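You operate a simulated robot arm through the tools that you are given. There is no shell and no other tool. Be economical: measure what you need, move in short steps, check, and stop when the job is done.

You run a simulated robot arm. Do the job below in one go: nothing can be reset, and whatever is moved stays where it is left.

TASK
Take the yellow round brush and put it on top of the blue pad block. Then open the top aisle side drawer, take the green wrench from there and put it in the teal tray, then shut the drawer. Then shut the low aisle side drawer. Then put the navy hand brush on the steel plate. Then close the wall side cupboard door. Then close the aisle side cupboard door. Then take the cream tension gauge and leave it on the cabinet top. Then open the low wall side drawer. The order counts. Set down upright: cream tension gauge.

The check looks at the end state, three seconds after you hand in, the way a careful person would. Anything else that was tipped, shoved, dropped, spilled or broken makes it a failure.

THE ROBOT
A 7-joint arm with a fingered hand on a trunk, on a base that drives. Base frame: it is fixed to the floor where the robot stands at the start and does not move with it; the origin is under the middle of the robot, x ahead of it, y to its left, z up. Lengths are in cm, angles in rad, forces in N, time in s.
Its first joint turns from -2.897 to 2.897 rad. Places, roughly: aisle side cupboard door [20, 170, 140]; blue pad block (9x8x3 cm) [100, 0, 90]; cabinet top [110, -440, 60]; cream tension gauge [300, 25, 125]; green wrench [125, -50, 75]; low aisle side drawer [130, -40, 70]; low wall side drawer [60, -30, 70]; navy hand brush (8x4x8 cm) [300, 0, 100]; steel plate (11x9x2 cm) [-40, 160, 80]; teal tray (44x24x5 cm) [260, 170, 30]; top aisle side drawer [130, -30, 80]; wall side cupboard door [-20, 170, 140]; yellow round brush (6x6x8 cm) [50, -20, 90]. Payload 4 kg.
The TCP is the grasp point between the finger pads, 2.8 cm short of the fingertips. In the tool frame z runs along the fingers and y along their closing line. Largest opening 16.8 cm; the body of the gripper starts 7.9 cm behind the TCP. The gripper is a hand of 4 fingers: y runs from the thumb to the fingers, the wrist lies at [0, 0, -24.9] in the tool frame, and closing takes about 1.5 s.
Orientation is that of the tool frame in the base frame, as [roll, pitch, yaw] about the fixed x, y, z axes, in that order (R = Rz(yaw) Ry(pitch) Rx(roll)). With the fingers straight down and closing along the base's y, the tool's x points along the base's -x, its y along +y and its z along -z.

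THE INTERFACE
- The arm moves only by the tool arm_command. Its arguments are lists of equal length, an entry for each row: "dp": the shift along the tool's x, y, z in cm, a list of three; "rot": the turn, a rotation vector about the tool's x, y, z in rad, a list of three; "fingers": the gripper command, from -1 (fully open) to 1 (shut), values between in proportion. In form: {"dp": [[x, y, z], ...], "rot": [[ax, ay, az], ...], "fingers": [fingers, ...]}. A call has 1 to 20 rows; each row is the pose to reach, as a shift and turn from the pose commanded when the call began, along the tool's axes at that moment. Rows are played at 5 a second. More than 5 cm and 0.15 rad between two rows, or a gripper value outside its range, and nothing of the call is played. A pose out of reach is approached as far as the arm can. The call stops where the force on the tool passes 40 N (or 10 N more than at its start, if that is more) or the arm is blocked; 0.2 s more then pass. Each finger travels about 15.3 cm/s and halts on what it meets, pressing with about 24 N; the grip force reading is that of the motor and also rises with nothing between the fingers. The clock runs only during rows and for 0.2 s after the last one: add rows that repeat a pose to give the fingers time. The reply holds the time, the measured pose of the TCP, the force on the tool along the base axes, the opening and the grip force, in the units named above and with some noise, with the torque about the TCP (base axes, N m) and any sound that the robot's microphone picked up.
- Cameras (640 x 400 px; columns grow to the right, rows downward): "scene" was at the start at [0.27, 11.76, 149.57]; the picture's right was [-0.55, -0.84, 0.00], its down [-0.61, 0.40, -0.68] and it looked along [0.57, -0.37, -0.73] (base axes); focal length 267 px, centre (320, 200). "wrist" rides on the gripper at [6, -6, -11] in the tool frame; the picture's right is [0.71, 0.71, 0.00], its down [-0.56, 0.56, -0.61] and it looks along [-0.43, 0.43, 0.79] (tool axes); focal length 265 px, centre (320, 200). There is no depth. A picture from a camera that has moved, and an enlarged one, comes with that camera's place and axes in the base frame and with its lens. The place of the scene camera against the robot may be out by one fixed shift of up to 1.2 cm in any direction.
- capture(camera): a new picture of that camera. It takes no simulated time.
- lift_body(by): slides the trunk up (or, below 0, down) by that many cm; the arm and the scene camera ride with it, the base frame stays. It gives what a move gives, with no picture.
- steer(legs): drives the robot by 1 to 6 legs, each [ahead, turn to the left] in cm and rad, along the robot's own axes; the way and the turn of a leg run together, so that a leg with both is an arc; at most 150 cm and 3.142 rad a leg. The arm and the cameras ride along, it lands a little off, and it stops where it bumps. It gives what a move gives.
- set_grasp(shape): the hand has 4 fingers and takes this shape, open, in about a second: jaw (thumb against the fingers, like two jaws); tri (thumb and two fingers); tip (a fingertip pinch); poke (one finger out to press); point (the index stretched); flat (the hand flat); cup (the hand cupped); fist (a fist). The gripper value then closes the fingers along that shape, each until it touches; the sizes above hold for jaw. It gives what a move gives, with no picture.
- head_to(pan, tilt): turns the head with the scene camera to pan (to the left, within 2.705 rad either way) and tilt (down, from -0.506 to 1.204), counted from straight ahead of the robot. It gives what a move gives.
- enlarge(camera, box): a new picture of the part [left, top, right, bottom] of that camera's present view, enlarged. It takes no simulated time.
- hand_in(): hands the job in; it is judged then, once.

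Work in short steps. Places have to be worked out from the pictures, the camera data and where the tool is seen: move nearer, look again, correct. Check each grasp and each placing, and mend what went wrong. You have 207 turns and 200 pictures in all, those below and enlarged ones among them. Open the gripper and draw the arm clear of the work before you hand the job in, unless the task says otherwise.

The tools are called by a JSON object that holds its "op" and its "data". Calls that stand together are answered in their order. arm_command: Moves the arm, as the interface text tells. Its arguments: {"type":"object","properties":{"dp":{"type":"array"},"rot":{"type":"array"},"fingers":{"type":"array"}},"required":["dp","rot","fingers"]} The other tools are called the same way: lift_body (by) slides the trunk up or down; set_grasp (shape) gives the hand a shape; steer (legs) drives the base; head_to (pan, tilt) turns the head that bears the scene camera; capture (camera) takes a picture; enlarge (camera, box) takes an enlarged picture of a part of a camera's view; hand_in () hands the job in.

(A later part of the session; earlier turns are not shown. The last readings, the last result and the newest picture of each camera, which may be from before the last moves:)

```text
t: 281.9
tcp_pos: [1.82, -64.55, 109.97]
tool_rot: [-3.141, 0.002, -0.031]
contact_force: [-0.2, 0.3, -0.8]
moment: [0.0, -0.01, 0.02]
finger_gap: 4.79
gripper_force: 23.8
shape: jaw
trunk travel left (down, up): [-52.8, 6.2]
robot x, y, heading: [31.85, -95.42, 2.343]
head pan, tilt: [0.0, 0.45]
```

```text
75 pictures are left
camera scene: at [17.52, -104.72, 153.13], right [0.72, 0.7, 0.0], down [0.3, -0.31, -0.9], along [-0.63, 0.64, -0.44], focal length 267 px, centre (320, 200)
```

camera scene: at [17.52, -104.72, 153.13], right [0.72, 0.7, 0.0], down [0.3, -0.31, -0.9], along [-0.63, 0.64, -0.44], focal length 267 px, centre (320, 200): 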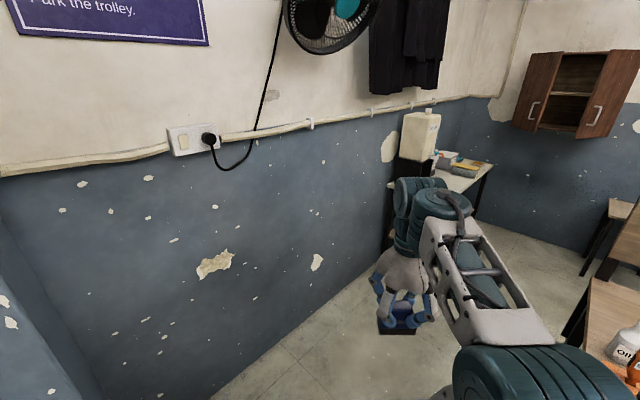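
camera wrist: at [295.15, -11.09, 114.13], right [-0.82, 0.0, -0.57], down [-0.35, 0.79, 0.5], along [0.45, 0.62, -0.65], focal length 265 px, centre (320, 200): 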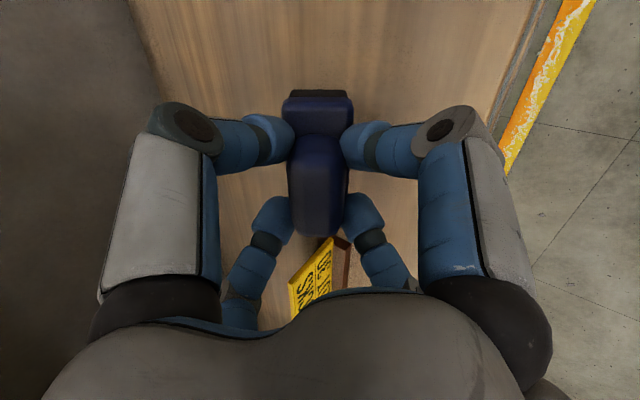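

The open cupboard and the bench with the jug are visible ahead. Continuing through the gap and up along the wall.

{"op": "steer", "data": {"legs": [[64, 0], [0, -0.77]]}}

{"op": "steer", "data": {"legs": [[75, 0]]}}

{"op": "head_to", "data": {"pan": 0.0, "tilt": 0.5}}

{"op": "capture", "data": {"camera": "scene"}}

```text
t: 287.4
tcp_pos: [-12.57, -6.8, 109.85]
tool_rot: [-3.142, 0.002, -0.802]
contact_force: [-0.5, 1.0, -1.1]
moment: [-0.02, 0.03, 0.01]
finger_gap: 4.78
gripper_force: 23.8
shape: jaw
trunk travel left (down, up): [-52.8, 6.2]
robot x, y, heading: [-12.66, -50.2, 1.578]
head pan, tilt: [0.0, 0.45]
```

```text
t: 291.5
tcp_pos: [-13.24, 68.78, 110.04]
tool_rot: [3.141, 0.002, -0.797]
contact_force: [0.2, 0.5, -1.3]
moment: [-0.02, -0.02, 0.03]
finger_gap: 4.77
gripper_force: 24.1
shape: jaw
trunk travel left (down, up): [-52.8, 6.2]
robot x, y, heading: [-13.14, 25.18, 1.576]
head pan, tilt: [0.0, 0.45]
```

```text
t: 292.2
tcp_pos: [-13.24, 68.67, 109.99]
tool_rot: [-3.141, 0.002, -0.8]
contact_force: [0.0, 0.5, -0.8]
moment: [0.0, -0.02, -0.01]
finger_gap: 4.76
gripper_force: 24.1
shape: jaw
trunk travel left (down, up): [-52.8, 6.2]
robot x, y, heading: [-12.89, 25.49, 1.579]
head pan, tilt: [0.0, 0.499]
```

```text
74 pictures are left
camera scene: at [-29.67, 28.47, 152.68], right [1.0, 0.01, 0.0], down [0.0, -0.48, -0.88], along [-0.01, 0.88, -0.48], focal length 267 px, centre (320, 200)
```

scene: 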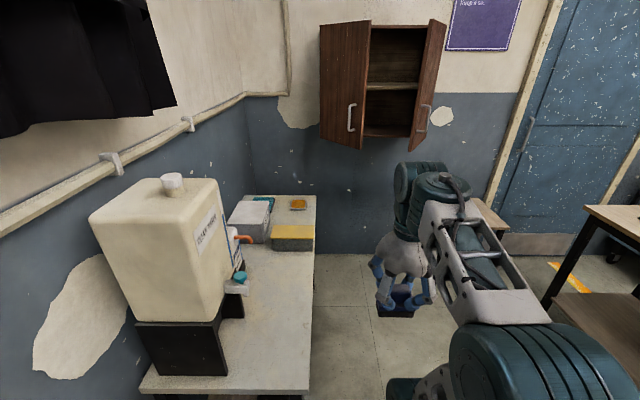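

The bench along the left wall has items at its far end. Let me enlarge to find the steel plate.

{"op": "enlarge", "data": {"camera": "scene", "box": [200, 170, 340, 280]}}

{"op": "enlarge", "data": {"camera": "scene", "box": [290, 0, 490, 180]}}

```text
3.64 times, centred on (270, 225) of scene
camera zoom: at [-29.67, 28.47, 152.68], right [1.0, 0.01, 0.0], down [0.0, -0.48, -0.88], along [-0.01, 0.88, -0.48], focal length 972 px, centre (502, 109)
```

zoom: 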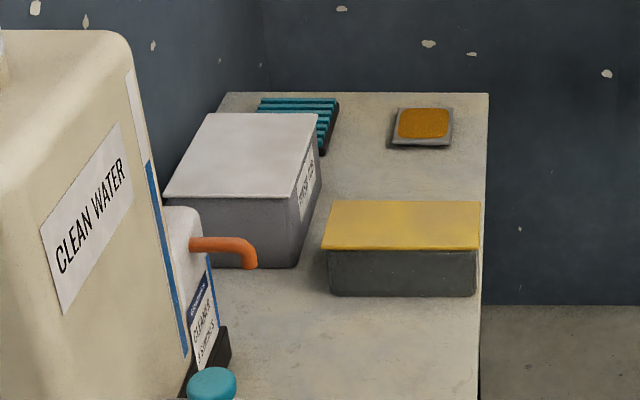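

```text
2.22 times, centred on (390, 90) of scene
camera zoom: at [-29.67, 28.47, 152.68], right [1.0, 0.01, 0.0], down [0.0, -0.48, -0.88], along [-0.01, 0.88, -0.48], focal length 594 px, centre (164, 444)
```

zoom: 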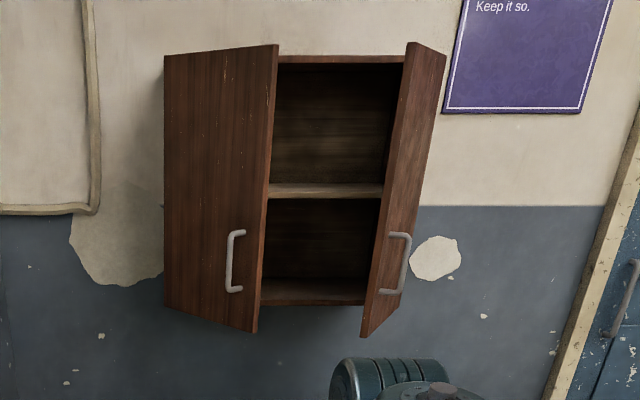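

The steel plate (with an amber patch) is near (-43,152) on the bench. The half-open cupboard doors sit at z 115–163, reaching to y≈141–145. I'll position at about (-15,90), staying clear of the doors.

{"op": "steer", "data": {"legs": [[52, 0], [0, 0.46]]}}

{"op": "steer", "data": {"legs": [[12, 0]]}}

{"op": "head_to", "data": {"pan": 0.0, "tilt": 0.75}}

{"op": "capture", "data": {"camera": "scene"}}

{"op": "capture", "data": {"camera": "wrist"}}

```text
t: 294.1
tcp_pos: [-16.24, 88.89, 109.95]
tool_rot: [-3.139, 0.004, -0.709]
contact_force: [1.4, -0.9, 0.1]
moment: [0.05, 0.01, -0.01]
finger_gap: 4.76
gripper_force: 24.1
shape: jaw
trunk travel left (down, up): [-52.8, 6.2]
robot x, y, heading: [-10.71, 46.22, 1.763]
head pan, tilt: [0.0, 0.499]
stopped in leg 1: the robot was blocked; the commanded pose is now the measured one
```

```text
t: 294.8
tcp_pos: [-16.4, 89.17, 109.89]
tool_rot: [-3.14, 0.0, -0.704]
contact_force: [-0.4, 1.1, 0.1]
moment: [-0.01, -0.02, -0.03]
finger_gap: 4.74
gripper_force: 23.9
shape: jaw
trunk travel left (down, up): [-52.8, 6.2]
robot x, y, heading: [-10.71, 46.27, 1.768]
head pan, tilt: [0.0, 0.499]
stopped in leg 1: the robot was blocked; the commanded pose is now the measured one
```

```text
t: 295.6
tcp_pos: [-16.38, 89.07, 110.05]
tool_rot: [3.141, 0.002, -0.704]
contact_force: [-0.4, 0.8, -0.2]
moment: [0.0, -0.01, -0.04]
finger_gap: 4.75
gripper_force: 24.2
shape: jaw
trunk travel left (down, up): [-52.8, 6.2]
robot x, y, heading: [-10.22, 46.57, 1.77]
head pan, tilt: [0.0, 0.75]
```

```text
71 pictures are left
camera scene: at [-27.37, 45.28, 150.49], right [0.98, 0.2, 0.0], down [0.13, -0.67, -0.73], along [-0.14, 0.72, -0.68], focal length 267 px, centre (320, 200)
```

scene: 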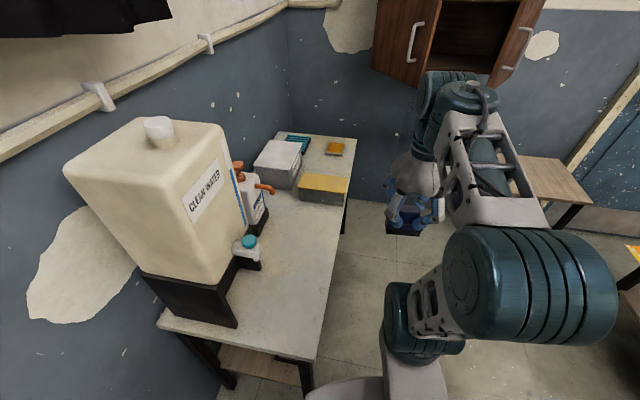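

```text
70 pictures are left
camera wrist: at [-7.83, 89.79, 120.88], right [0.08, -1.0, 0.0], down [-0.79, -0.06, 0.62], along [-0.61, -0.05, -0.79], focal length 265 px, centre (320, 200)
```

wrist: 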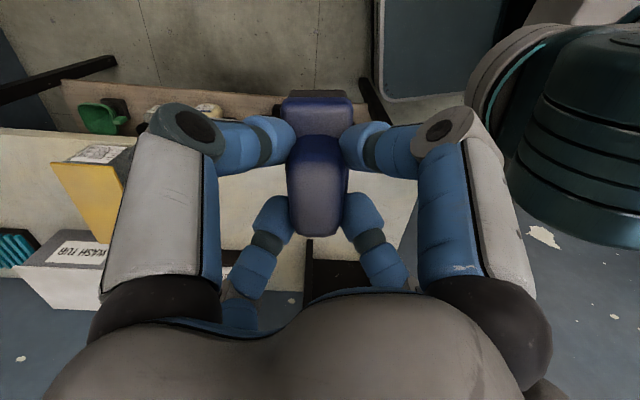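

The base bumped the bench's near leg, but nothing moved. I'll back off, sidestep right to x≈5, and keep parallel to the bench.

{"op": "steer", "data": {"legs": [[-14, 0], [0, -0.7], [27, 0], [0, 0.5]]}}

{"op": "capture", "data": {"camera": "scene"}}

```text
t: 301.6
tcp_pos: [7.32, 99.41, 109.99]
tool_rot: [3.141, 0.002, -0.899]
contact_force: [-0.6, 0.2, -1.6]
moment: [-0.03, -0.04, 0.0]
finger_gap: 4.74
gripper_force: 24.1
shape: jaw
trunk travel left (down, up): [-52.8, 6.2]
robot x, y, heading: [4.82, 56.4, 1.574]
head pan, tilt: [0.0, 0.75]
```

```text
69 pictures are left
camera scene: at [-11.94, 58.43, 150.48], right [1.0, 0.0, 0.0], down [0.0, -0.68, -0.73], along [0.0, 0.73, -0.68], focal length 267 px, centre (320, 200)
```

scene: 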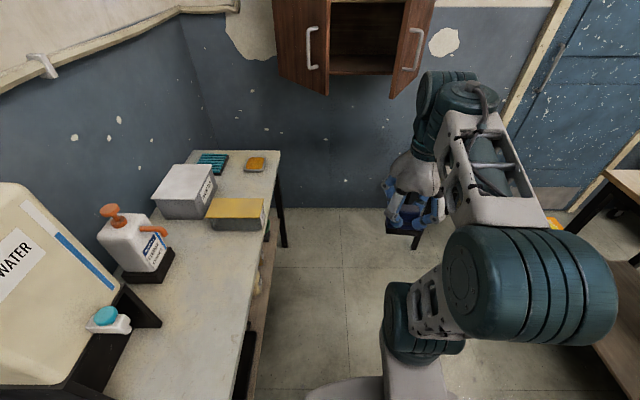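

The plate reads (-41,154) and the bench edge x≈-32. I'll swing the arm left over the bench before driving further, so it stays clear of the cupboard doors.

{"op": "arm_command", "data": {"dp": [[-2.8, 3.8, 0], [-5.4, 7.8, 0], [-7.5, 12.1, 0], [-9.2, 16.6, 0], [-10.2, 21.2, 0], [-10.7, 25.8, 0]], "rot": [[0, 0, -0.117], [0, 0, -0.234], [0, 0, -0.351], [0, 0, -0.468], [0, 0, -0.585], [0, 0, -0.7]], "fingers": [0.7, 0.7, 0.7, 0.7, 0.7, 0.7]}}

{"op": "steer", "data": {"legs": [[37, 0]]}}

{"op": "capture", "data": {"camera": "scene"}}

```text
t: 303.1
tcp_pos: [-19.78, 91.7, 110.27]
tool_rot: [-3.141, 0.002, -0.197]
contact_force: [0.4, 0.1, -0.5]
moment: [0.02, -0.02, 0.01]
finger_gap: 4.72
gripper_force: 24.2
shape: jaw
trunk travel left (down, up): [-52.8, 6.2]
robot x, y, heading: [4.74, 56.35, 1.578]
head pan, tilt: [0.0, 0.75]
```

```text
t: 305.4
tcp_pos: [-19.8, 128.84, 110.13]
tool_rot: [-3.14, 0.002, -0.198]
contact_force: [0.1, 0.5, -0.8]
moment: [0.0, 0.0, -0.02]
finger_gap: 4.72
gripper_force: 24.3
shape: jaw
trunk travel left (down, up): [-52.8, 6.2]
robot x, y, heading: [5.0, 93.4, 1.578]
head pan, tilt: [0.0, 0.75]
```

```text
68 pictures are left
camera scene: at [-12.14, 95.53, 150.48], right [1.0, 0.01, 0.0], down [0.0, -0.68, -0.73], along [0.0, 0.73, -0.68], focal length 267 px, centre (320, 200)
```

scene: 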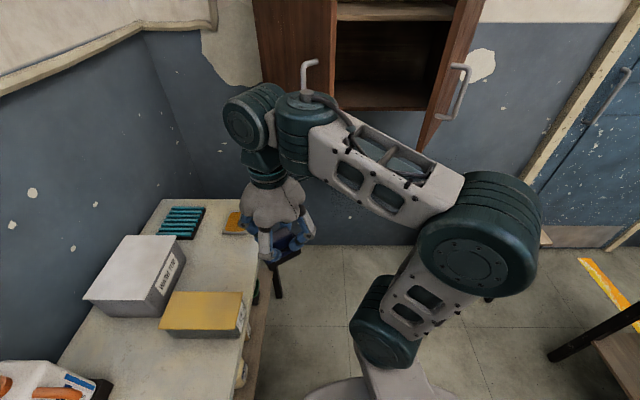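

Moving the brush over toward the plate, well left of the door, and turning it so its long side runs along the plate's long side.

{"op": "arm_command", "data": {"dp": [[-3.5, -2.1, 0], [-7, -4.1, 0], [-10.4, -6.2, 0], [-13.9, -8.3, 0], [-17.4, -10.4, 0], [-20.8, -12.4, 0], [-24.3, -14.5, 0], [-24.3, -14.5, 0]], "rot": [[0, 0, -0.14], [0, 0, -0.28], [0, 0, -0.42], [0, 0, -0.56], [0, 0, -0.7], [0, 0, -0.84], [0, 0, -0.983], [0, 0, -0.983]], "fingers": [0.7, 0.7, 0.7, 0.7, 0.7, 0.7, 0.7, 0.7]}}

{"op": "capture", "data": {"camera": "wrist"}}

{"op": "capture", "data": {"camera": "scene"}}

```text
t: 307.2
tcp_pos: [-39.29, 144.69, 106.1]
tool_rot: [-3.139, -0.001, 0.788]
contact_force: [0.3, -0.7, 0.1]
moment: [0.02, -0.03, 0.02]
finger_gap: 4.68
gripper_force: 24.4
shape: jaw
out of reach, approached as far as the arm can: row 7, 8
trunk travel left (down, up): [-52.8, 6.2]
robot x, y, heading: [4.56, 93.49, 1.574]
head pan, tilt: [0.0, 0.75]
```

```text
67 pictures are left
camera wrist: at [-39.31, 153.26, 117.07], right [1.0, 0.0, 0.0], down [0.0, -0.79, 0.61], along [0.0, -0.61, -0.79], focal length 265 px, centre (320, 200)
```

wrist: 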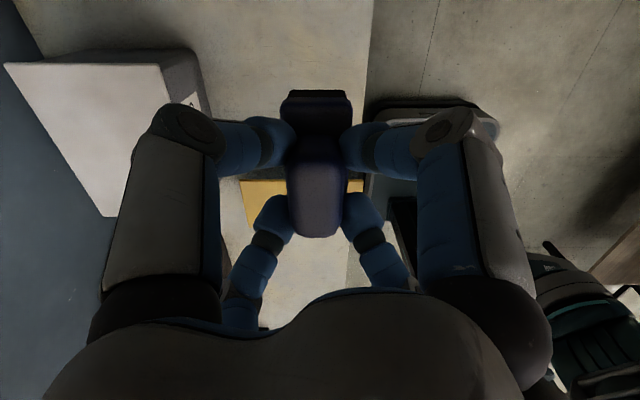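

```text
66 pictures are left
camera scene: at [-12.2, 95.42, 150.48], right [1.0, 0.01, 0.0], down [0.01, -0.68, -0.73], along [0.0, 0.73, -0.68], focal length 267 px, centre (320, 200)
```

scene: 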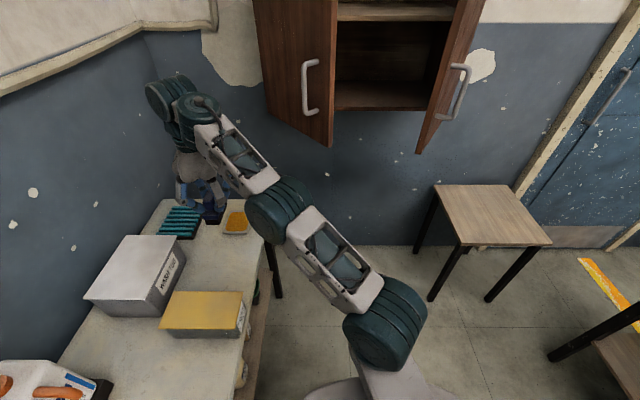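

Triangulating from several views puts the plate at about (-43,161.5) with its top at z≈77, and the doors further back (y≥158). I'll drive 14 cm forward to get the plate within easy reach.

{"op": "steer", "data": {"legs": [[14, 0]]}}

{"op": "arm_command", "data": {"dp": [[0, 0, 2], [0, 0, 2]], "rot": [[0, 0, 0], [0, 0, 0]], "fingers": [0.7, 0.7]}}

{"op": "capture", "data": {"camera": "wrist"}}

{"op": "capture", "data": {"camera": "scene"}}

```text
t: 308.5
tcp_pos: [-39.46, 158.68, 106.09]
tool_rot: [-3.139, -0.002, 0.788]
contact_force: [0.7, -0.1, -0.4]
moment: [-0.02, 0.0, 0.01]
finger_gap: 4.7
gripper_force: 23.9
shape: jaw
trunk travel left (down, up): [-52.8, 6.2]
robot x, y, heading: [4.51, 107.53, 1.579]
head pan, tilt: [0.0, 0.75]
```

```text
t: 309.1
tcp_pos: [-39.48, 158.58, 104.01]
tool_rot: [-3.14, -0.002, 0.79]
contact_force: [0.1, 0.0, -0.7]
moment: [0.01, 0.03, 0.01]
finger_gap: 4.69
gripper_force: 24.0
shape: jaw
trunk travel left (down, up): [-52.8, 6.2]
robot x, y, heading: [4.31, 107.42, 1.582]
head pan, tilt: [0.0, 0.75]
```

```text
65 pictures are left
camera wrist: at [-39.5, 167.08, 114.96], right [1.0, 0.0, 0.0], down [0.0, -0.79, 0.61], along [0.0, -0.61, -0.79], focal length 265 px, centre (320, 200)
```

wrist: 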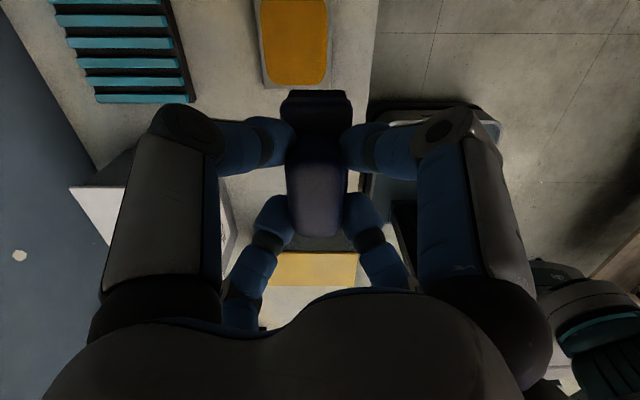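

```text
64 pictures are left
camera scene: at [-12.27, 109.29, 150.48], right [1.0, 0.01, 0.0], down [0.01, -0.68, -0.73], along [-0.01, 0.73, -0.68], focal length 267 px, centre (320, 200)
```

scene: 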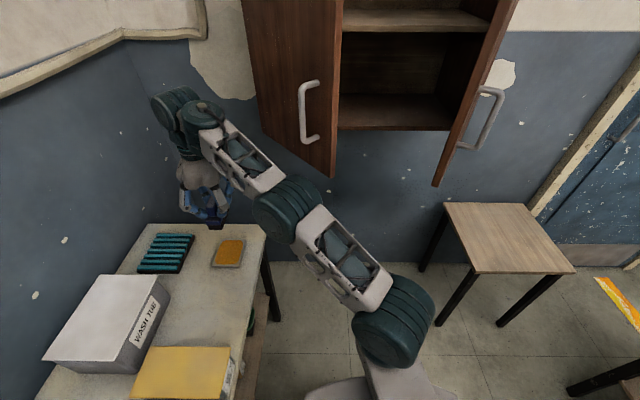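

The plate centre works out to (-42.9,162.5). Moving over it and lowering to about 6 cm above.

{"op": "arm_command", "data": {"dp": [[0.2, -2.6, 2], [0.4, -5.2, 4], [0.4, -5.2, 8], [0.4, -5.2, 12], [0.4, -5.2, 15], [0.4, -5.2, 15]], "rot": [[0, 0, 0], [0, 0, 0], [0, 0, 0], [0, 0, 0], [0, 0, 0], [0, 0, 0]], "fingers": [0.7, 0.7, 0.7, 0.7, 0.7, 0.7]}}

{"op": "capture", "data": {"camera": "wrist"}}

{"op": "enlarge", "data": {"camera": "scene", "box": [120, 160, 320, 320]}}

```text
t: 310.5
tcp_pos: [-42.89, 162.57, 89.01]
tool_rot: [-3.14, -0.002, 0.789]
contact_force: [0.2, 0.5, -1.0]
moment: [-0.04, 0.02, -0.01]
finger_gap: 4.68
gripper_force: 24.0
shape: jaw
out of reach, approached as far as the arm can: row 1, 2
trunk travel left (down, up): [-52.8, 6.2]
robot x, y, heading: [4.43, 107.52, 1.578]
head pan, tilt: [0.0, 0.75]
```

```text
63 pictures are left
camera wrist: at [-42.9, 171.12, 100.02], right [1.0, 0.0, 0.0], down [0.0, -0.79, 0.61], along [0.0, -0.61, -0.79], focal length 265 px, centre (320, 200)
```

wrist: 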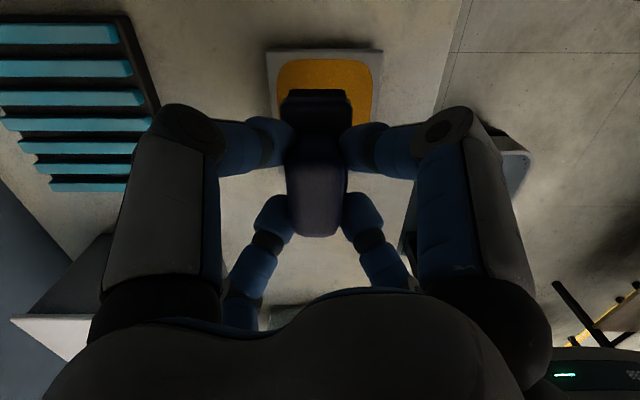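

```text
2.50 times, centred on (220, 240) of scene
camera zoom: at [-12.26, 109.3, 150.49], right [1.0, 0.01, 0.0], down [0.01, -0.68, -0.73], along [-0.01, 0.73, -0.68], focal length 668 px, centre (570, 100)
```

zoom: 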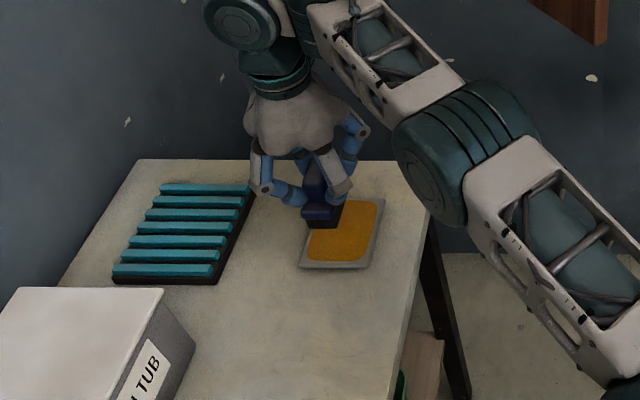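

The brush is centred over the plate to within about half a centimetre. Lowering with small steps until contact.

{"op": "arm_command", "data": {"dp": [[0.07, 0.4, 2], [0.07, 0.4, 4], [0.07, 0.4, 4.5], [0.07, 0.4, 5], [0.07, 0.4, 5.4]], "rot": [[0, 0, 0], [0, 0, 0], [0, 0, 0], [0, 0, 0], [0, 0, 0]], "fingers": [0.7, 0.7, 0.7, 0.7, 0.7]}}

{"op": "arm_command", "data": {"dp": [[0, 0, 0.3], [0, 0, 0.6], [0, 0, 0.6]], "rot": [[0, 0, 0], [0, 0, 0], [0, 0, 0]], "fingers": [0.7, 0.7, 0.7]}}

{"op": "enlarge", "data": {"camera": "scene", "box": [160, 170, 280, 280]}}

```text
t: 311.7
tcp_pos: [-42.52, 162.29, 84.21]
tool_rot: [-3.135, -0.002, 0.789]
contact_force: [0.8, 0.5, 20.4]
moment: [-0.02, 0.22, 0.06]
finger_gap: 4.7
gripper_force: 23.9
shape: jaw
trunk travel left (down, up): [-52.8, 6.2]
robot x, y, heading: [4.47, 107.2, 1.58]
head pan, tilt: [0.0, 0.75]
```

```text
t: 312.2
tcp_pos: [-42.76, 162.54, 84.18]
tool_rot: [-3.122, -0.003, 0.788]
contact_force: [1.6, -1.1, 18.2]
moment: [-0.21, 0.07, 0.1]
finger_gap: 4.71
gripper_force: 23.9
shape: jaw
trunk travel left (down, up): [-52.8, 6.2]
robot x, y, heading: [4.15, 107.3, 1.581]
head pan, tilt: [0.0, 0.75]
stopped in row 2: the force on the tool passed its limit (the readings are from after the stop); the commanded pose is now the measured one
```

```text
3.64 times, centred on (220, 225) of scene
camera zoom: at [-12.09, 109.08, 150.49], right [1.0, 0.01, 0.0], down [0.01, -0.68, -0.73], along [-0.01, 0.73, -0.68], focal length 972 px, centre (684, 109)
```

zoom: 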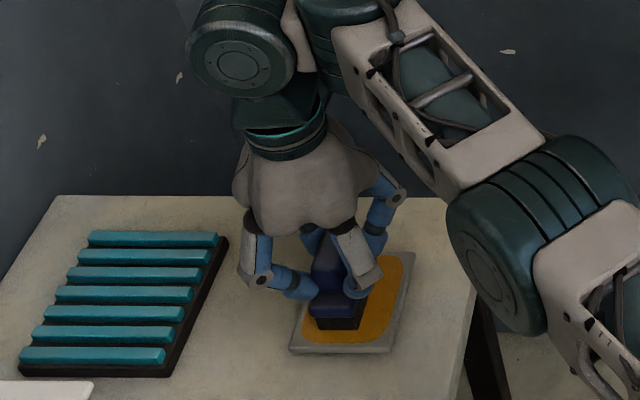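

The brush rests on the plate (about 20 N). I'll ease up 0.3 cm, open and rise.

{"op": "arm_command", "data": {"dp": [[0, 0, -0.3], [0, 0, -0.3], [0, 0, -0.3], [0, 0, -0.3], [0, 0, -0.3], [0, 0, -2], [0, 0, -5], [0, 0, -9], [0, 0, -12]], "rot": [[0, 0, 0], [0, 0, 0], [0, 0, 0], [0, 0, 0], [0, 0, 0], [0, 0, 0], [0, 0, 0], [0, 0, 0], [0, 0, 0]], "fingers": [0.5, 0.3, 0.1, -0.1, -0.2, -0.2, -0.2, -0.2, -0.2]}}

{"op": "capture", "data": {"camera": "wrist"}}

{"op": "enlarge", "data": {"camera": "scene", "box": [160, 170, 280, 280]}}

```text
t: 314.2
tcp_pos: [-42.59, 162.19, 95.91]
tool_rot: [-3.13, -0.002, 0.79]
contact_force: [0.3, -0.1, -0.3]
moment: [-0.01, 0.02, 0.01]
finger_gap: 10.04
gripper_force: 0.2
shape: jaw
trunk travel left (down, up): [-52.8, 6.2]
robot x, y, heading: [4.59, 107.21, 1.582]
head pan, tilt: [0.0, 0.75]
```

```text
60 pictures are left
camera wrist: at [-42.57, 170.62, 106.83], right [1.0, 0.0, -0.01], down [0.01, -0.79, 0.61], along [0.0, -0.61, -0.79], focal length 265 px, centre (320, 200)
```

wrist: 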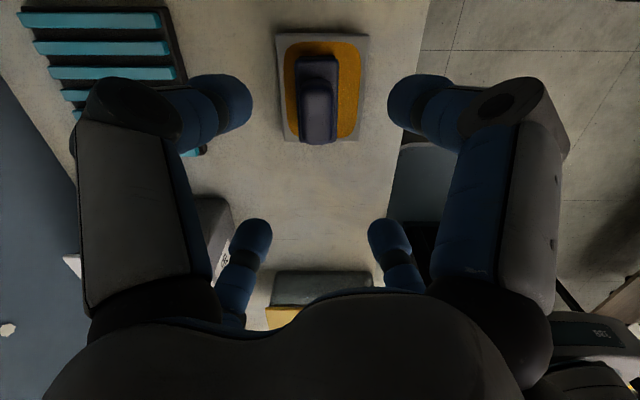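

```text
3.64 times, centred on (220, 225) of scene
camera zoom: at [-12.27, 109.21, 150.48], right [1.0, 0.01, 0.0], down [0.01, -0.68, -0.73], along [-0.01, 0.73, -0.68], focal length 972 px, centre (684, 109)
```

zoom: 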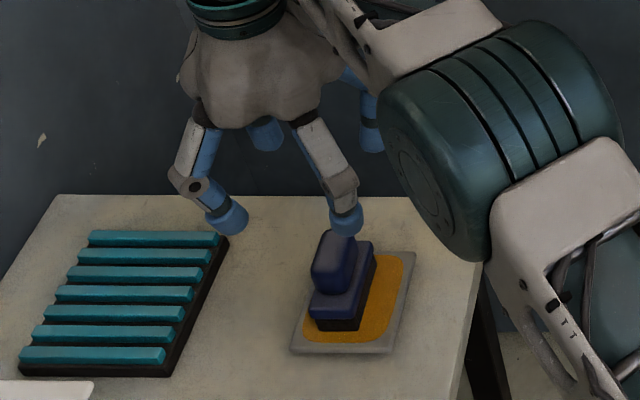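

The navy brush stands upright on the plate. Now for the wall side door: I'll raise the hand, bring it in front of the door, close the fingers and point them ahead.

{"op": "arm_command", "data": {"dp": [[0, 0, -4], [0, 2, -8], [0.5, 6, -10], [1, 10.5, -11.5], [1.6, 15, -13], [2.3, 19.5, -14.5], [3, 24, -16], [3.8, 28, -17]], "rot": [[0, 0, 0], [0, 0, 0], [0, 0, 0], [0, 0, 0], [0, 0, 0], [0, 0, 0], [0, 0, 0], [0, 0, 0]], "fingers": [0, 0.3, 0.6, 1, 1, 1, 1, 1]}}

{"op": "steer", "data": {"legs": [[-12, 0]]}}

{"op": "arm_command", "data": {"dp": [[0, 0, -2], [0, 0, -4], [0, 0, -6], [0, 0, -8], [0, 0, -10], [0, 0, -12], [0, 0, -14], [0, 0, -16], [0, 0, -18], [0, 0, -20], [0, 0, -20]], "rot": [[0.098, 0.099, 0], [0.197, 0.199, 0], [0.295, 0.298, 0], [0.394, 0.398, 0], [0.493, 0.497, 0], [0.591, 0.596, 0], [0.69, 0.696, 0], [0.788, 0.795, 0], [0.887, 0.895, 0], [0.986, 0.994, 0], [0.986, 0.994, 0]], "fingers": [1, 1, 1, 1, 1, 1, 1, 1, 1, 1, 1]}}

{"op": "head_to", "data": {"pan": 0.0, "tilt": 0.35}}

{"op": "capture", "data": {"camera": "scene"}}

```text
t: 316.0
tcp_pos: [-19.55, 145.1, 112.44]
tool_rot: [-3.128, 0.0, 0.789]
contact_force: [0.6, -0.4, -0.2]
moment: [-0.04, 0.02, -0.01]
finger_gap: 0.0
gripper_force: 24.5
shape: jaw
out of reach, approached as far as the arm can: row 1, 2
trunk travel left (down, up): [-52.8, 6.2]
robot x, y, heading: [4.61, 106.95, 1.579]
head pan, tilt: [0.0, 0.75]
```

```text
t: 317.3
tcp_pos: [-19.48, 132.94, 112.3]
tool_rot: [-3.13, -0.003, 0.789]
contact_force: [-0.2, 0.3, 0.5]
moment: [0.0, -0.01, 0.0]
finger_gap: 0.0
gripper_force: 23.8
shape: jaw
trunk travel left (down, up): [-52.8, 6.2]
robot x, y, heading: [4.57, 95.1, 1.581]
head pan, tilt: [0.0, 0.75]
```

```text
t: 319.9
tcp_pos: [-18.87, 134.69, 132.36]
tool_rot: [-1.882, -0.7, 0.208]
contact_force: [0.3, 0.8, 0.7]
moment: [0.01, -0.01, -0.05]
finger_gap: 0.02
gripper_force: 24.3
shape: jaw
out of reach, approached as far as the arm can: row 1, 4, 5, 6, 7, 8, 9, 10
trunk travel left (down, up): [-52.8, 6.2]
robot x, y, heading: [4.62, 94.91, 1.582]
head pan, tilt: [0.0, 0.75]
stopped in row 11: the arm was blocked; the commanded pose is now the measured one
```

```text
t: 320.8
tcp_pos: [-17.18, 134.53, 132.58]
tool_rot: [-1.872, -0.688, 0.207]
contact_force: [0.7, -0.4, 0.4]
moment: [0.0, 0.0, 0.06]
finger_gap: 0.01
gripper_force: 23.9
shape: jaw
trunk travel left (down, up): [-52.8, 6.2]
robot x, y, heading: [4.62, 94.96, 1.575]
head pan, tilt: [0.0, 0.351]
```

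```text
58 pictures are left
camera scene: at [-12.02, 98.06, 154.05], right [1.0, 0.01, 0.0], down [0.0, -0.34, -0.94], along [-0.01, 0.94, -0.34], focal length 267 px, centre (320, 200)
```

scene: 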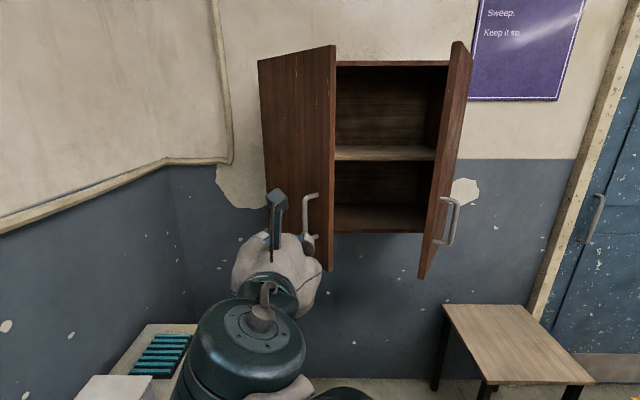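

The hand now points at the cupboard at z≈132, close to the head mast. The door handle spans z 115–132, so I'll raise the trunk 6 cm and push above it by driving forward.

{"op": "lift_body", "data": {"by": 6}}

{"op": "steer", "data": {"legs": [[22, 0]]}}

{"op": "capture", "data": {"camera": "scene"}}

{"op": "capture", "data": {"camera": "wrist"}}

```text
t: 321.8
tcp_pos: [-17.34, 134.6, 138.6]
tool_rot: [-1.874, -0.687, 0.209]
contact_force: [0.1, 0.5, -0.5]
moment: [0.01, 0.03, 0.02]
finger_gap: 0.01
gripper_force: 23.9
shape: jaw
trunk travel left (down, up): [-58.8, 0.2]
robot x, y, heading: [4.18, 95.31, 1.578]
head pan, tilt: [0.0, 0.351]
```

```text
t: 323.4
tcp_pos: [-17.63, 156.57, 138.51]
tool_rot: [-1.873, -0.688, 0.21]
contact_force: [0.0, 0.1, -0.1]
moment: [-0.02, 0.02, 0.0]
finger_gap: 0.0
gripper_force: 24.0
shape: jaw
trunk travel left (down, up): [-58.8, 0.2]
robot x, y, heading: [4.61, 117.0, 1.585]
head pan, tilt: [0.0, 0.351]
```

```text
57 pictures are left
camera scene: at [-12.36, 120.02, 160.04], right [1.0, 0.01, 0.0], down [0.0, -0.34, -0.94], along [-0.01, 0.94, -0.34], focal length 267 px, centre (320, 200)
```

scene: 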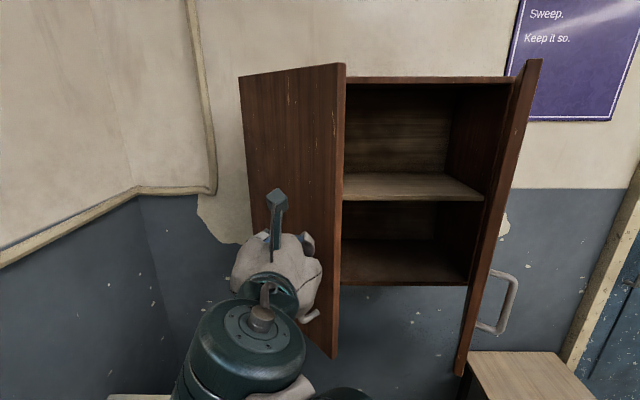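

```text
56 pictures are left
camera wrist: at [-16.9, 147.85, 149.29], right [1.0, 0.0, -0.07], down [-0.05, -0.78, -0.62], along [-0.05, 0.63, -0.78], focal length 265 px, centre (320, 200)
```

wrist: 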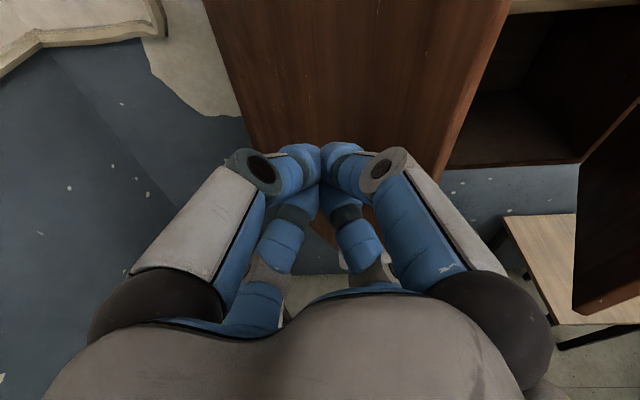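

The fingers aim at the door above its handle. Pushing by driving 13 cm more.

{"op": "steer", "data": {"legs": [[13, 0]]}}

{"op": "capture", "data": {"camera": "scene"}}

```text
t: 324.7
tcp_pos: [-17.86, 169.45, 138.61]
tool_rot: [-1.875, -0.688, 0.212]
contact_force: [-0.6, 0.5, 0.2]
moment: [-0.02, 0.03, -0.02]
finger_gap: 0.03
gripper_force: 24.0
shape: jaw
trunk travel left (down, up): [-58.8, 0.2]
robot x, y, heading: [4.28, 129.93, 1.585]
head pan, tilt: [0.0, 0.351]
```

```text
55 pictures are left
camera scene: at [-12.52, 132.91, 160.04], right [1.0, 0.01, 0.0], down [0.0, -0.34, -0.94], along [-0.01, 0.94, -0.34], focal length 267 px, centre (320, 200)
```

scene: 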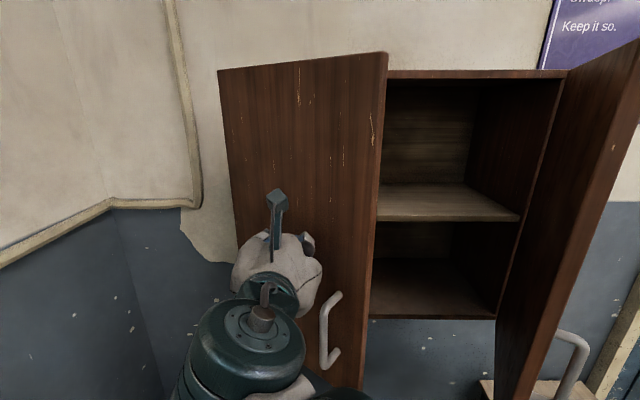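

The door has begun to swing. Continuing to push with the arm.

{"op": "arm_command", "data": {"dp": [[0.3, -0.3, 2], [0.6, -0.6, 4], [0.9, -0.9, 6], [1.3, -1.3, 8], [1.6, -1.6, 10], [1.9, -1.9, 12], [2.2, -2.2, 14], [2.5, -2.5, 16]], "rot": [[0, 0, 0], [0, 0, 0], [0, 0, 0], [0, 0, 0], [0, 0, 0], [0, 0, 0], [0, 0, 0], [0, 0, 0]], "fingers": [1, 1, 1, 1, 1, 1, 1, 1]}}

{"op": "capture", "data": {"camera": "scene"}}

```text
t: 326.5
tcp_pos: [-15.1, 177.78, 138.43]
tool_rot: [-1.872, -0.686, 0.209]
contact_force: [0.5, 1.2, -1.0]
moment: [0.0, 0.02, 0.04]
finger_gap: 0.0
gripper_force: 24.0
shape: jaw
out of reach, approached as far as the arm can: row 4, 5, 6, 7, 8
trunk travel left (down, up): [-58.8, 0.2]
robot x, y, heading: [4.23, 129.88, 1.586]
head pan, tilt: [0.0, 0.351]
```

```text
54 pictures are left
camera scene: at [-12.43, 132.85, 160.06], right [1.0, 0.01, 0.0], down [0.0, -0.34, -0.94], along [-0.01, 0.94, -0.34], focal length 267 px, centre (320, 200)
```

scene: 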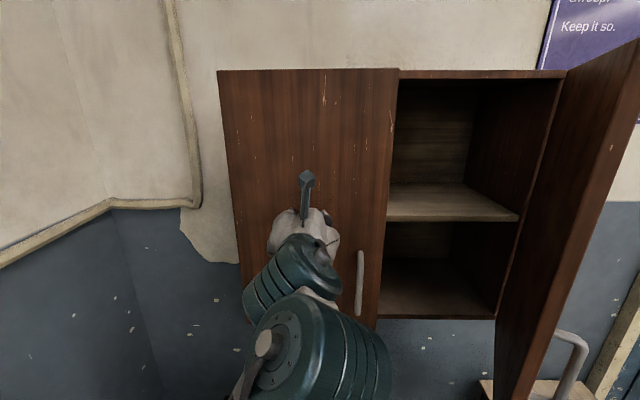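

The door is nearly flush. A final push by driving a few centimetres (it stops on force).

{"op": "steer", "data": {"legs": [[5, 0]]}}

{"op": "capture", "data": {"camera": "scene"}}

```text
t: 327.4
tcp_pos: [-15.35, 179.86, 138.61]
tool_rot: [-1.876, -0.697, 0.213]
contact_force: [6.9, -25.7, 3.1]
moment: [0.16, 0.04, -0.26]
finger_gap: 0.01
gripper_force: 23.6
shape: jaw
trunk travel left (down, up): [-58.8, 0.2]
robot x, y, heading: [4.22, 133.03, 1.588]
head pan, tilt: [0.0, 0.351]
stopped in leg 1: the force on the tool passed its limit (the readings are from after the stop); the commanded pose is now the measured one
```

```text
53 pictures are left
camera scene: at [-12.38, 135.02, 160.08], right [1.0, 0.01, 0.0], down [0.0, -0.34, -0.94], along [-0.01, 0.94, -0.34], focal length 267 px, centre (320, 200)
```

scene: 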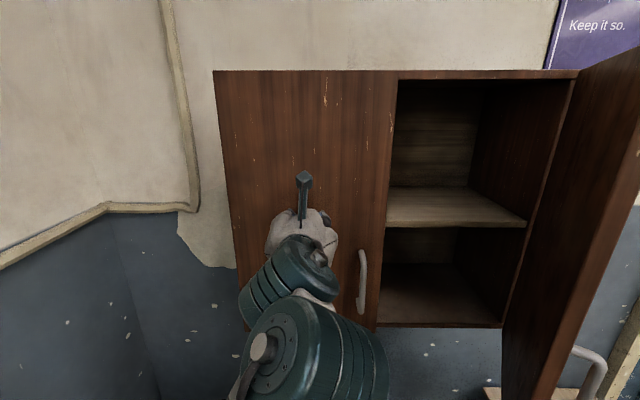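

The wall side door is shut with firm resistance. Now I'll back away and shift right to face the aisle side door.

{"op": "steer", "data": {"legs": [[-88, 0]]}}

{"op": "capture", "data": {"camera": "scene"}}

{"op": "steer", "data": {"legs": [[0, -0.7], [50, 0], [0, 0.69]]}}

{"op": "capture", "data": {"camera": "scene"}}

```text
t: 332.1
tcp_pos: [-14.42, 91.84, 138.47]
tool_rot: [-1.879, -0.695, 0.21]
contact_force: [-0.4, 0.2, 0.0]
moment: [0.02, 0.01, 0.02]
finger_gap: 0.01
gripper_force: 24.2
shape: jaw
trunk travel left (down, up): [-58.8, 0.2]
robot x, y, heading: [4.99, 44.16, 1.577]
head pan, tilt: [0.0, 0.351]
```

```text
52 pictures are left
camera scene: at [-11.62, 47.11, 160.05], right [1.0, 0.01, 0.0], down [0.0, -0.34, -0.94], along [-0.01, 0.94, -0.34], focal length 267 px, centre (320, 200)
```

scene: 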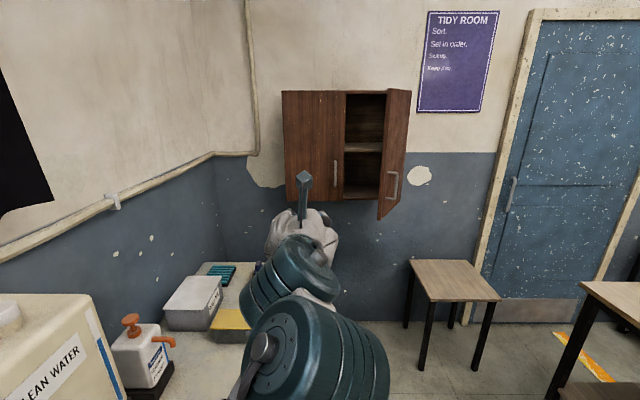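

```text
t: 338.7
tcp_pos: [17.5, 130.32, 138.36]
tool_rot: [-1.879, -0.695, 0.203]
contact_force: [0.7, 0.6, -0.6]
moment: [-0.01, 0.0, -0.05]
finger_gap: 0.0
gripper_force: 23.5
shape: jaw
trunk travel left (down, up): [-58.8, 0.2]
robot x, y, heading: [36.86, 82.25, 1.575]
head pan, tilt: [0.0, 0.351]
```

```text
51 pictures are left
camera scene: at [19.96, 85.48, 160.04], right [1.0, 0.0, 0.0], down [0.0, -0.34, -0.94], along [0.0, 0.94, -0.34], focal length 267 px, centre (320, 200)
```

scene: 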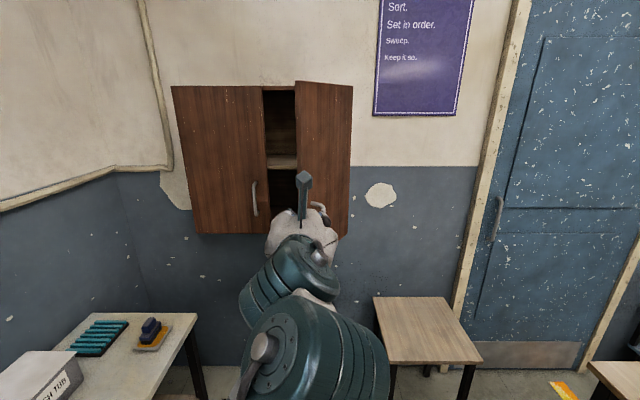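

A stool at about (42–65, 161–197) would block my base if I drove in here. I'll shift the robot left to x≈17 and move the arm to straight ahead instead.

{"op": "steer", "data": {"legs": [[0, -0.6], [-35, 0], [0, 0.6]]}}

{"op": "arm_command", "data": {"dp": [[2.8, 2.4, 0], [5.6, 4.8, 0], [8.4, 7.2, 0], [11.2, 9.6, 0], [13.8, 12, 0], [13.8, 12, 0]], "rot": [[0, 0, 0], [0, 0, 0], [0, 0, 0], [0, 0, 0], [0, 0, 0], [0, 0, 0]], "fingers": [1, 1, 1, 1, 1, 1]}}

{"op": "capture", "data": {"camera": "scene"}}

```text
t: 344.2
tcp_pos: [-2.32, 101.45, 138.4]
tool_rot: [-1.879, -0.695, 0.221]
contact_force: [-0.1, 0.0, -0.1]
moment: [-0.02, 0.0, 0.02]
finger_gap: 0.0
gripper_force: 24.3
shape: jaw
trunk travel left (down, up): [-58.8, 0.2]
robot x, y, heading: [17.62, 54.15, 1.59]
head pan, tilt: [0.0, 0.351]
```

```text
t: 345.6
tcp_pos: [15.46, 100.99, 139.32]
tool_rot: [-1.879, -0.694, 0.218]
contact_force: [-0.1, -0.7, -0.8]
moment: [-0.03, -0.02, -0.01]
finger_gap: 0.02
gripper_force: 23.9
shape: jaw
out of reach, approached as far as the arm can: row 5, 6
trunk travel left (down, up): [-58.8, 0.2]
robot x, y, heading: [17.66, 53.65, 1.583]
head pan, tilt: [0.0, 0.351]
```

```text
50 pictures are left
camera scene: at [0.99, 56.87, 160.05], right [1.0, 0.02, 0.0], down [0.01, -0.34, -0.94], along [-0.02, 0.94, -0.34], focal length 267 px, centre (320, 200)
```

scene: 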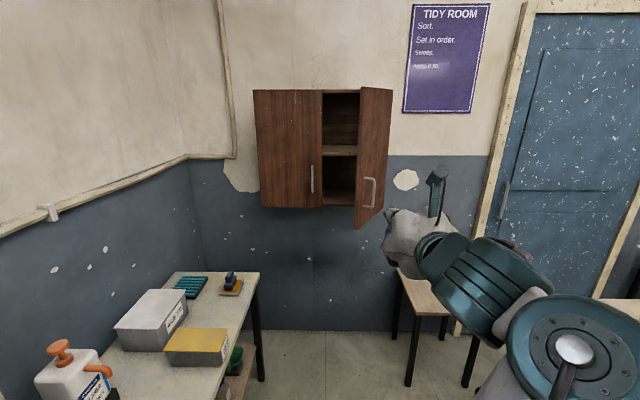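

Aligned roughly with the door's outer edge. I'll turn slightly right so the push point is nearer mid-door, and drive forward.

{"op": "steer", "data": {"legs": [[0, -0.08], [48, 0]]}}

{"op": "capture", "data": {"camera": "scene"}}

{"op": "capture", "data": {"camera": "wrist"}}

```text
t: 349.0
tcp_pos: [22.27, 148.95, 139.12]
tool_rot: [-1.884, -0.692, 0.134]
contact_force: [-0.3, 0.1, 0.1]
moment: [0.03, 0.01, -0.02]
finger_gap: 0.01
gripper_force: 23.7
shape: jaw
trunk travel left (down, up): [-58.8, 0.2]
robot x, y, heading: [20.42, 101.64, 1.505]
head pan, tilt: [0.0, 0.351]
```

```text
49 pictures are left
camera scene: at [4.39, 106.14, 160.05], right [1.0, -0.07, 0.0], down [-0.02, -0.34, -0.94], along [0.06, 0.94, -0.34], focal length 267 px, centre (320, 200)
```

scene: 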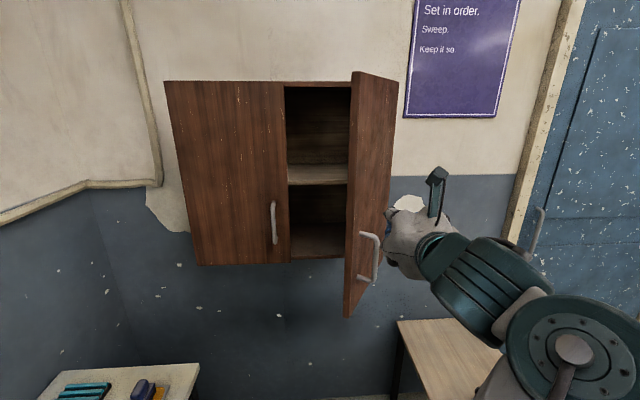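

```text
48 pictures are left
camera wrist: at [22.38, 140.29, 149.99], right [0.99, -0.08, -0.07], down [-0.11, -0.78, -0.62], along [0.0, 0.62, -0.78], focal length 265 px, centre (320, 200)
```

wrist: 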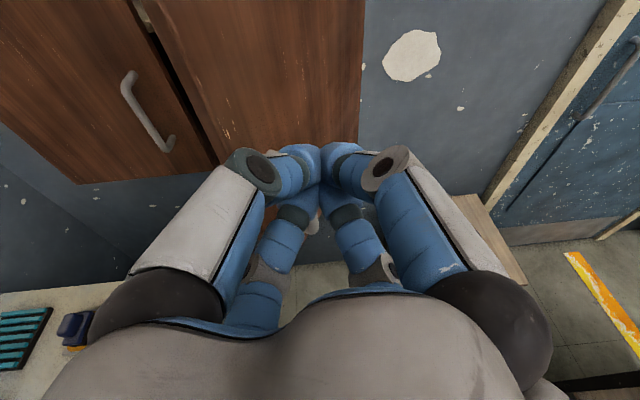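

The fingers aim too near the hinge, so I'll shift 6 cm left and then push by driving.

{"op": "arm_command", "data": {"dp": [[-2.3, -1.9, -0.2], [-4.6, -3.85, -0.4]], "rot": [[0, 0, 0], [0, 0, 0]], "fingers": [1, 1]}}

{"op": "steer", "data": {"legs": [[17, 0]]}}

{"op": "capture", "data": {"camera": "scene"}}

```text
t: 349.6
tcp_pos: [16.26, 148.93, 139.2]
tool_rot: [-1.883, -0.693, 0.136]
contact_force: [-0.1, -0.7, -0.2]
moment: [0.0, -0.01, -0.04]
finger_gap: 0.01
gripper_force: 24.4
shape: jaw
trunk travel left (down, up): [-58.8, 0.2]
robot x, y, heading: [20.85, 102.15, 1.502]
head pan, tilt: [0.0, 0.351]
```

```text
t: 351.0
tcp_pos: [17.36, 165.84, 139.09]
tool_rot: [-1.881, -0.691, 0.14]
contact_force: [-1.4, 0.1, -0.1]
moment: [0.03, -0.02, 0.03]
finger_gap: 0.0
gripper_force: 24.4
shape: jaw
trunk travel left (down, up): [-58.8, 0.2]
robot x, y, heading: [22.0, 118.59, 1.511]
head pan, tilt: [0.0, 0.351]
```

```text
47 pictures are left
camera scene: at [5.45, 123.09, 160.04], right [1.0, -0.06, 0.0], down [-0.02, -0.34, -0.94], along [0.06, 0.94, -0.34], focal length 267 px, centre (320, 200)
```

scene: 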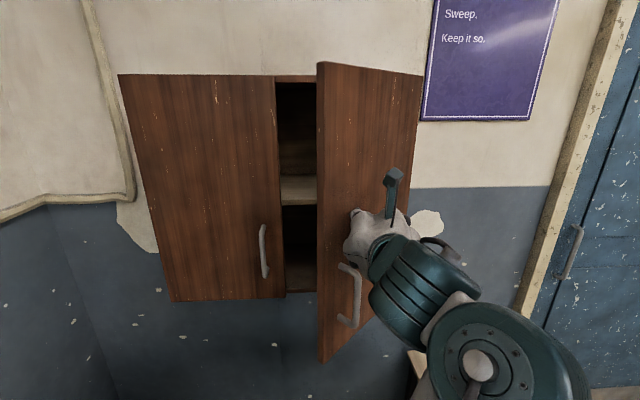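

The door is swinging. Continuing with the arm, then a short drive.

{"op": "arm_command", "data": {"dp": [[0, -0.6, 1.9], [0, -1.2, 3.8], [0, -1.9, 5.8], [0, -2.5, 7.7], [0, -3.1, 9.6]], "rot": [[0, 0, 0], [0, 0, 0], [0, 0, 0], [0, 0, 0], [0, 0, 0]], "fingers": [1, 1, 1, 1, 1]}}

{"op": "capture", "data": {"camera": "scene"}}

```text
t: 352.2
tcp_pos: [15.84, 169.85, 140.84]
tool_rot: [-1.879, -0.691, 0.14]
contact_force: [0.0, 0.1, 0.1]
moment: [-0.02, 0.01, -0.04]
finger_gap: 0.01
gripper_force: 24.0
shape: jaw
out of reach, approached as far as the arm can: row 2, 3, 4, 5
trunk travel left (down, up): [-58.8, 0.2]
robot x, y, heading: [22.03, 119.08, 1.51]
head pan, tilt: [0.0, 0.351]
```

```text
46 pictures are left
camera scene: at [5.43, 122.99, 160.04], right [1.0, -0.06, 0.0], down [-0.02, -0.34, -0.94], along [0.06, 0.94, -0.34], focal length 267 px, centre (320, 200)
```

scene: 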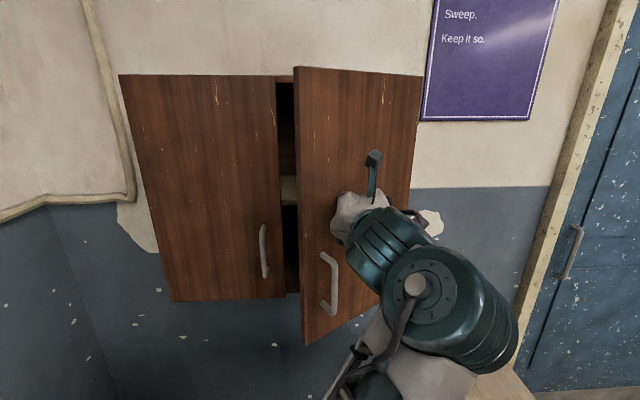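

I'm at the reach limit at this height. Rather than drive closer to the stool, I'll lower the push point (longer reach) to z≈123, right of the handle.

{"op": "arm_command", "data": {"dp": [[-0.3, 0.6, -2.9], [-3, 5, -1.2], [-6, 10, 0.2], [-8.8, 15.1, 1.3], [-8.8, 15.1, 1.3]], "rot": [[0, 0, 0], [0, 0, 0], [0, 0, 0], [0, 0, 0], [0, 0, 0]], "fingers": [1, 1, 1, 1, 1]}}

{"op": "arm_command", "data": {"dp": [[0.2, -0.5, 2.4], [0.5, -1.1, 4.8], [0.8, -1.6, 7.2], [1, -2.1, 9.3], [1.3, -2.6, 11.6], [1.6, -3.1, 13.9]], "rot": [[0, 0, 0], [0, 0, 0], [0, 0, 0], [0, 0, 0], [0, 0, 0], [0, 0, 0]], "fingers": [1, 1, 1, 1, 1, 1]}}

{"op": "capture", "data": {"camera": "scene"}}

```text
refused: row 2 steps farther than a row can; nothing moved
```

```text
t: 353.6
tcp_pos: [15.74, 170.62, 143.01]
tool_rot: [-1.881, -0.691, 0.14]
contact_force: [0.4, -0.7, -0.3]
moment: [0.0, -0.03, -0.04]
finger_gap: 0.01
gripper_force: 24.4
shape: jaw
out of reach, approached as far as the arm can: row 1, 2, 3, 4, 5, 6
trunk travel left (down, up): [-58.8, 0.2]
robot x, y, heading: [21.71, 119.14, 1.512]
head pan, tilt: [0.0, 0.351]
```

```text
45 pictures are left
camera scene: at [5.46, 122.98, 160.05], right [1.0, -0.06, 0.0], down [-0.02, -0.34, -0.94], along [0.06, 0.94, -0.34], focal length 267 px, centre (320, 200)
```

scene: 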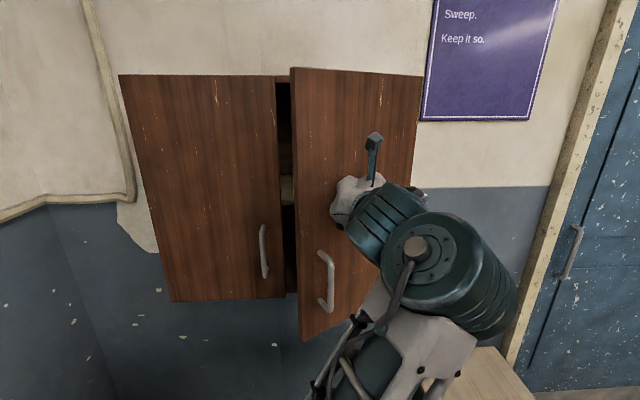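

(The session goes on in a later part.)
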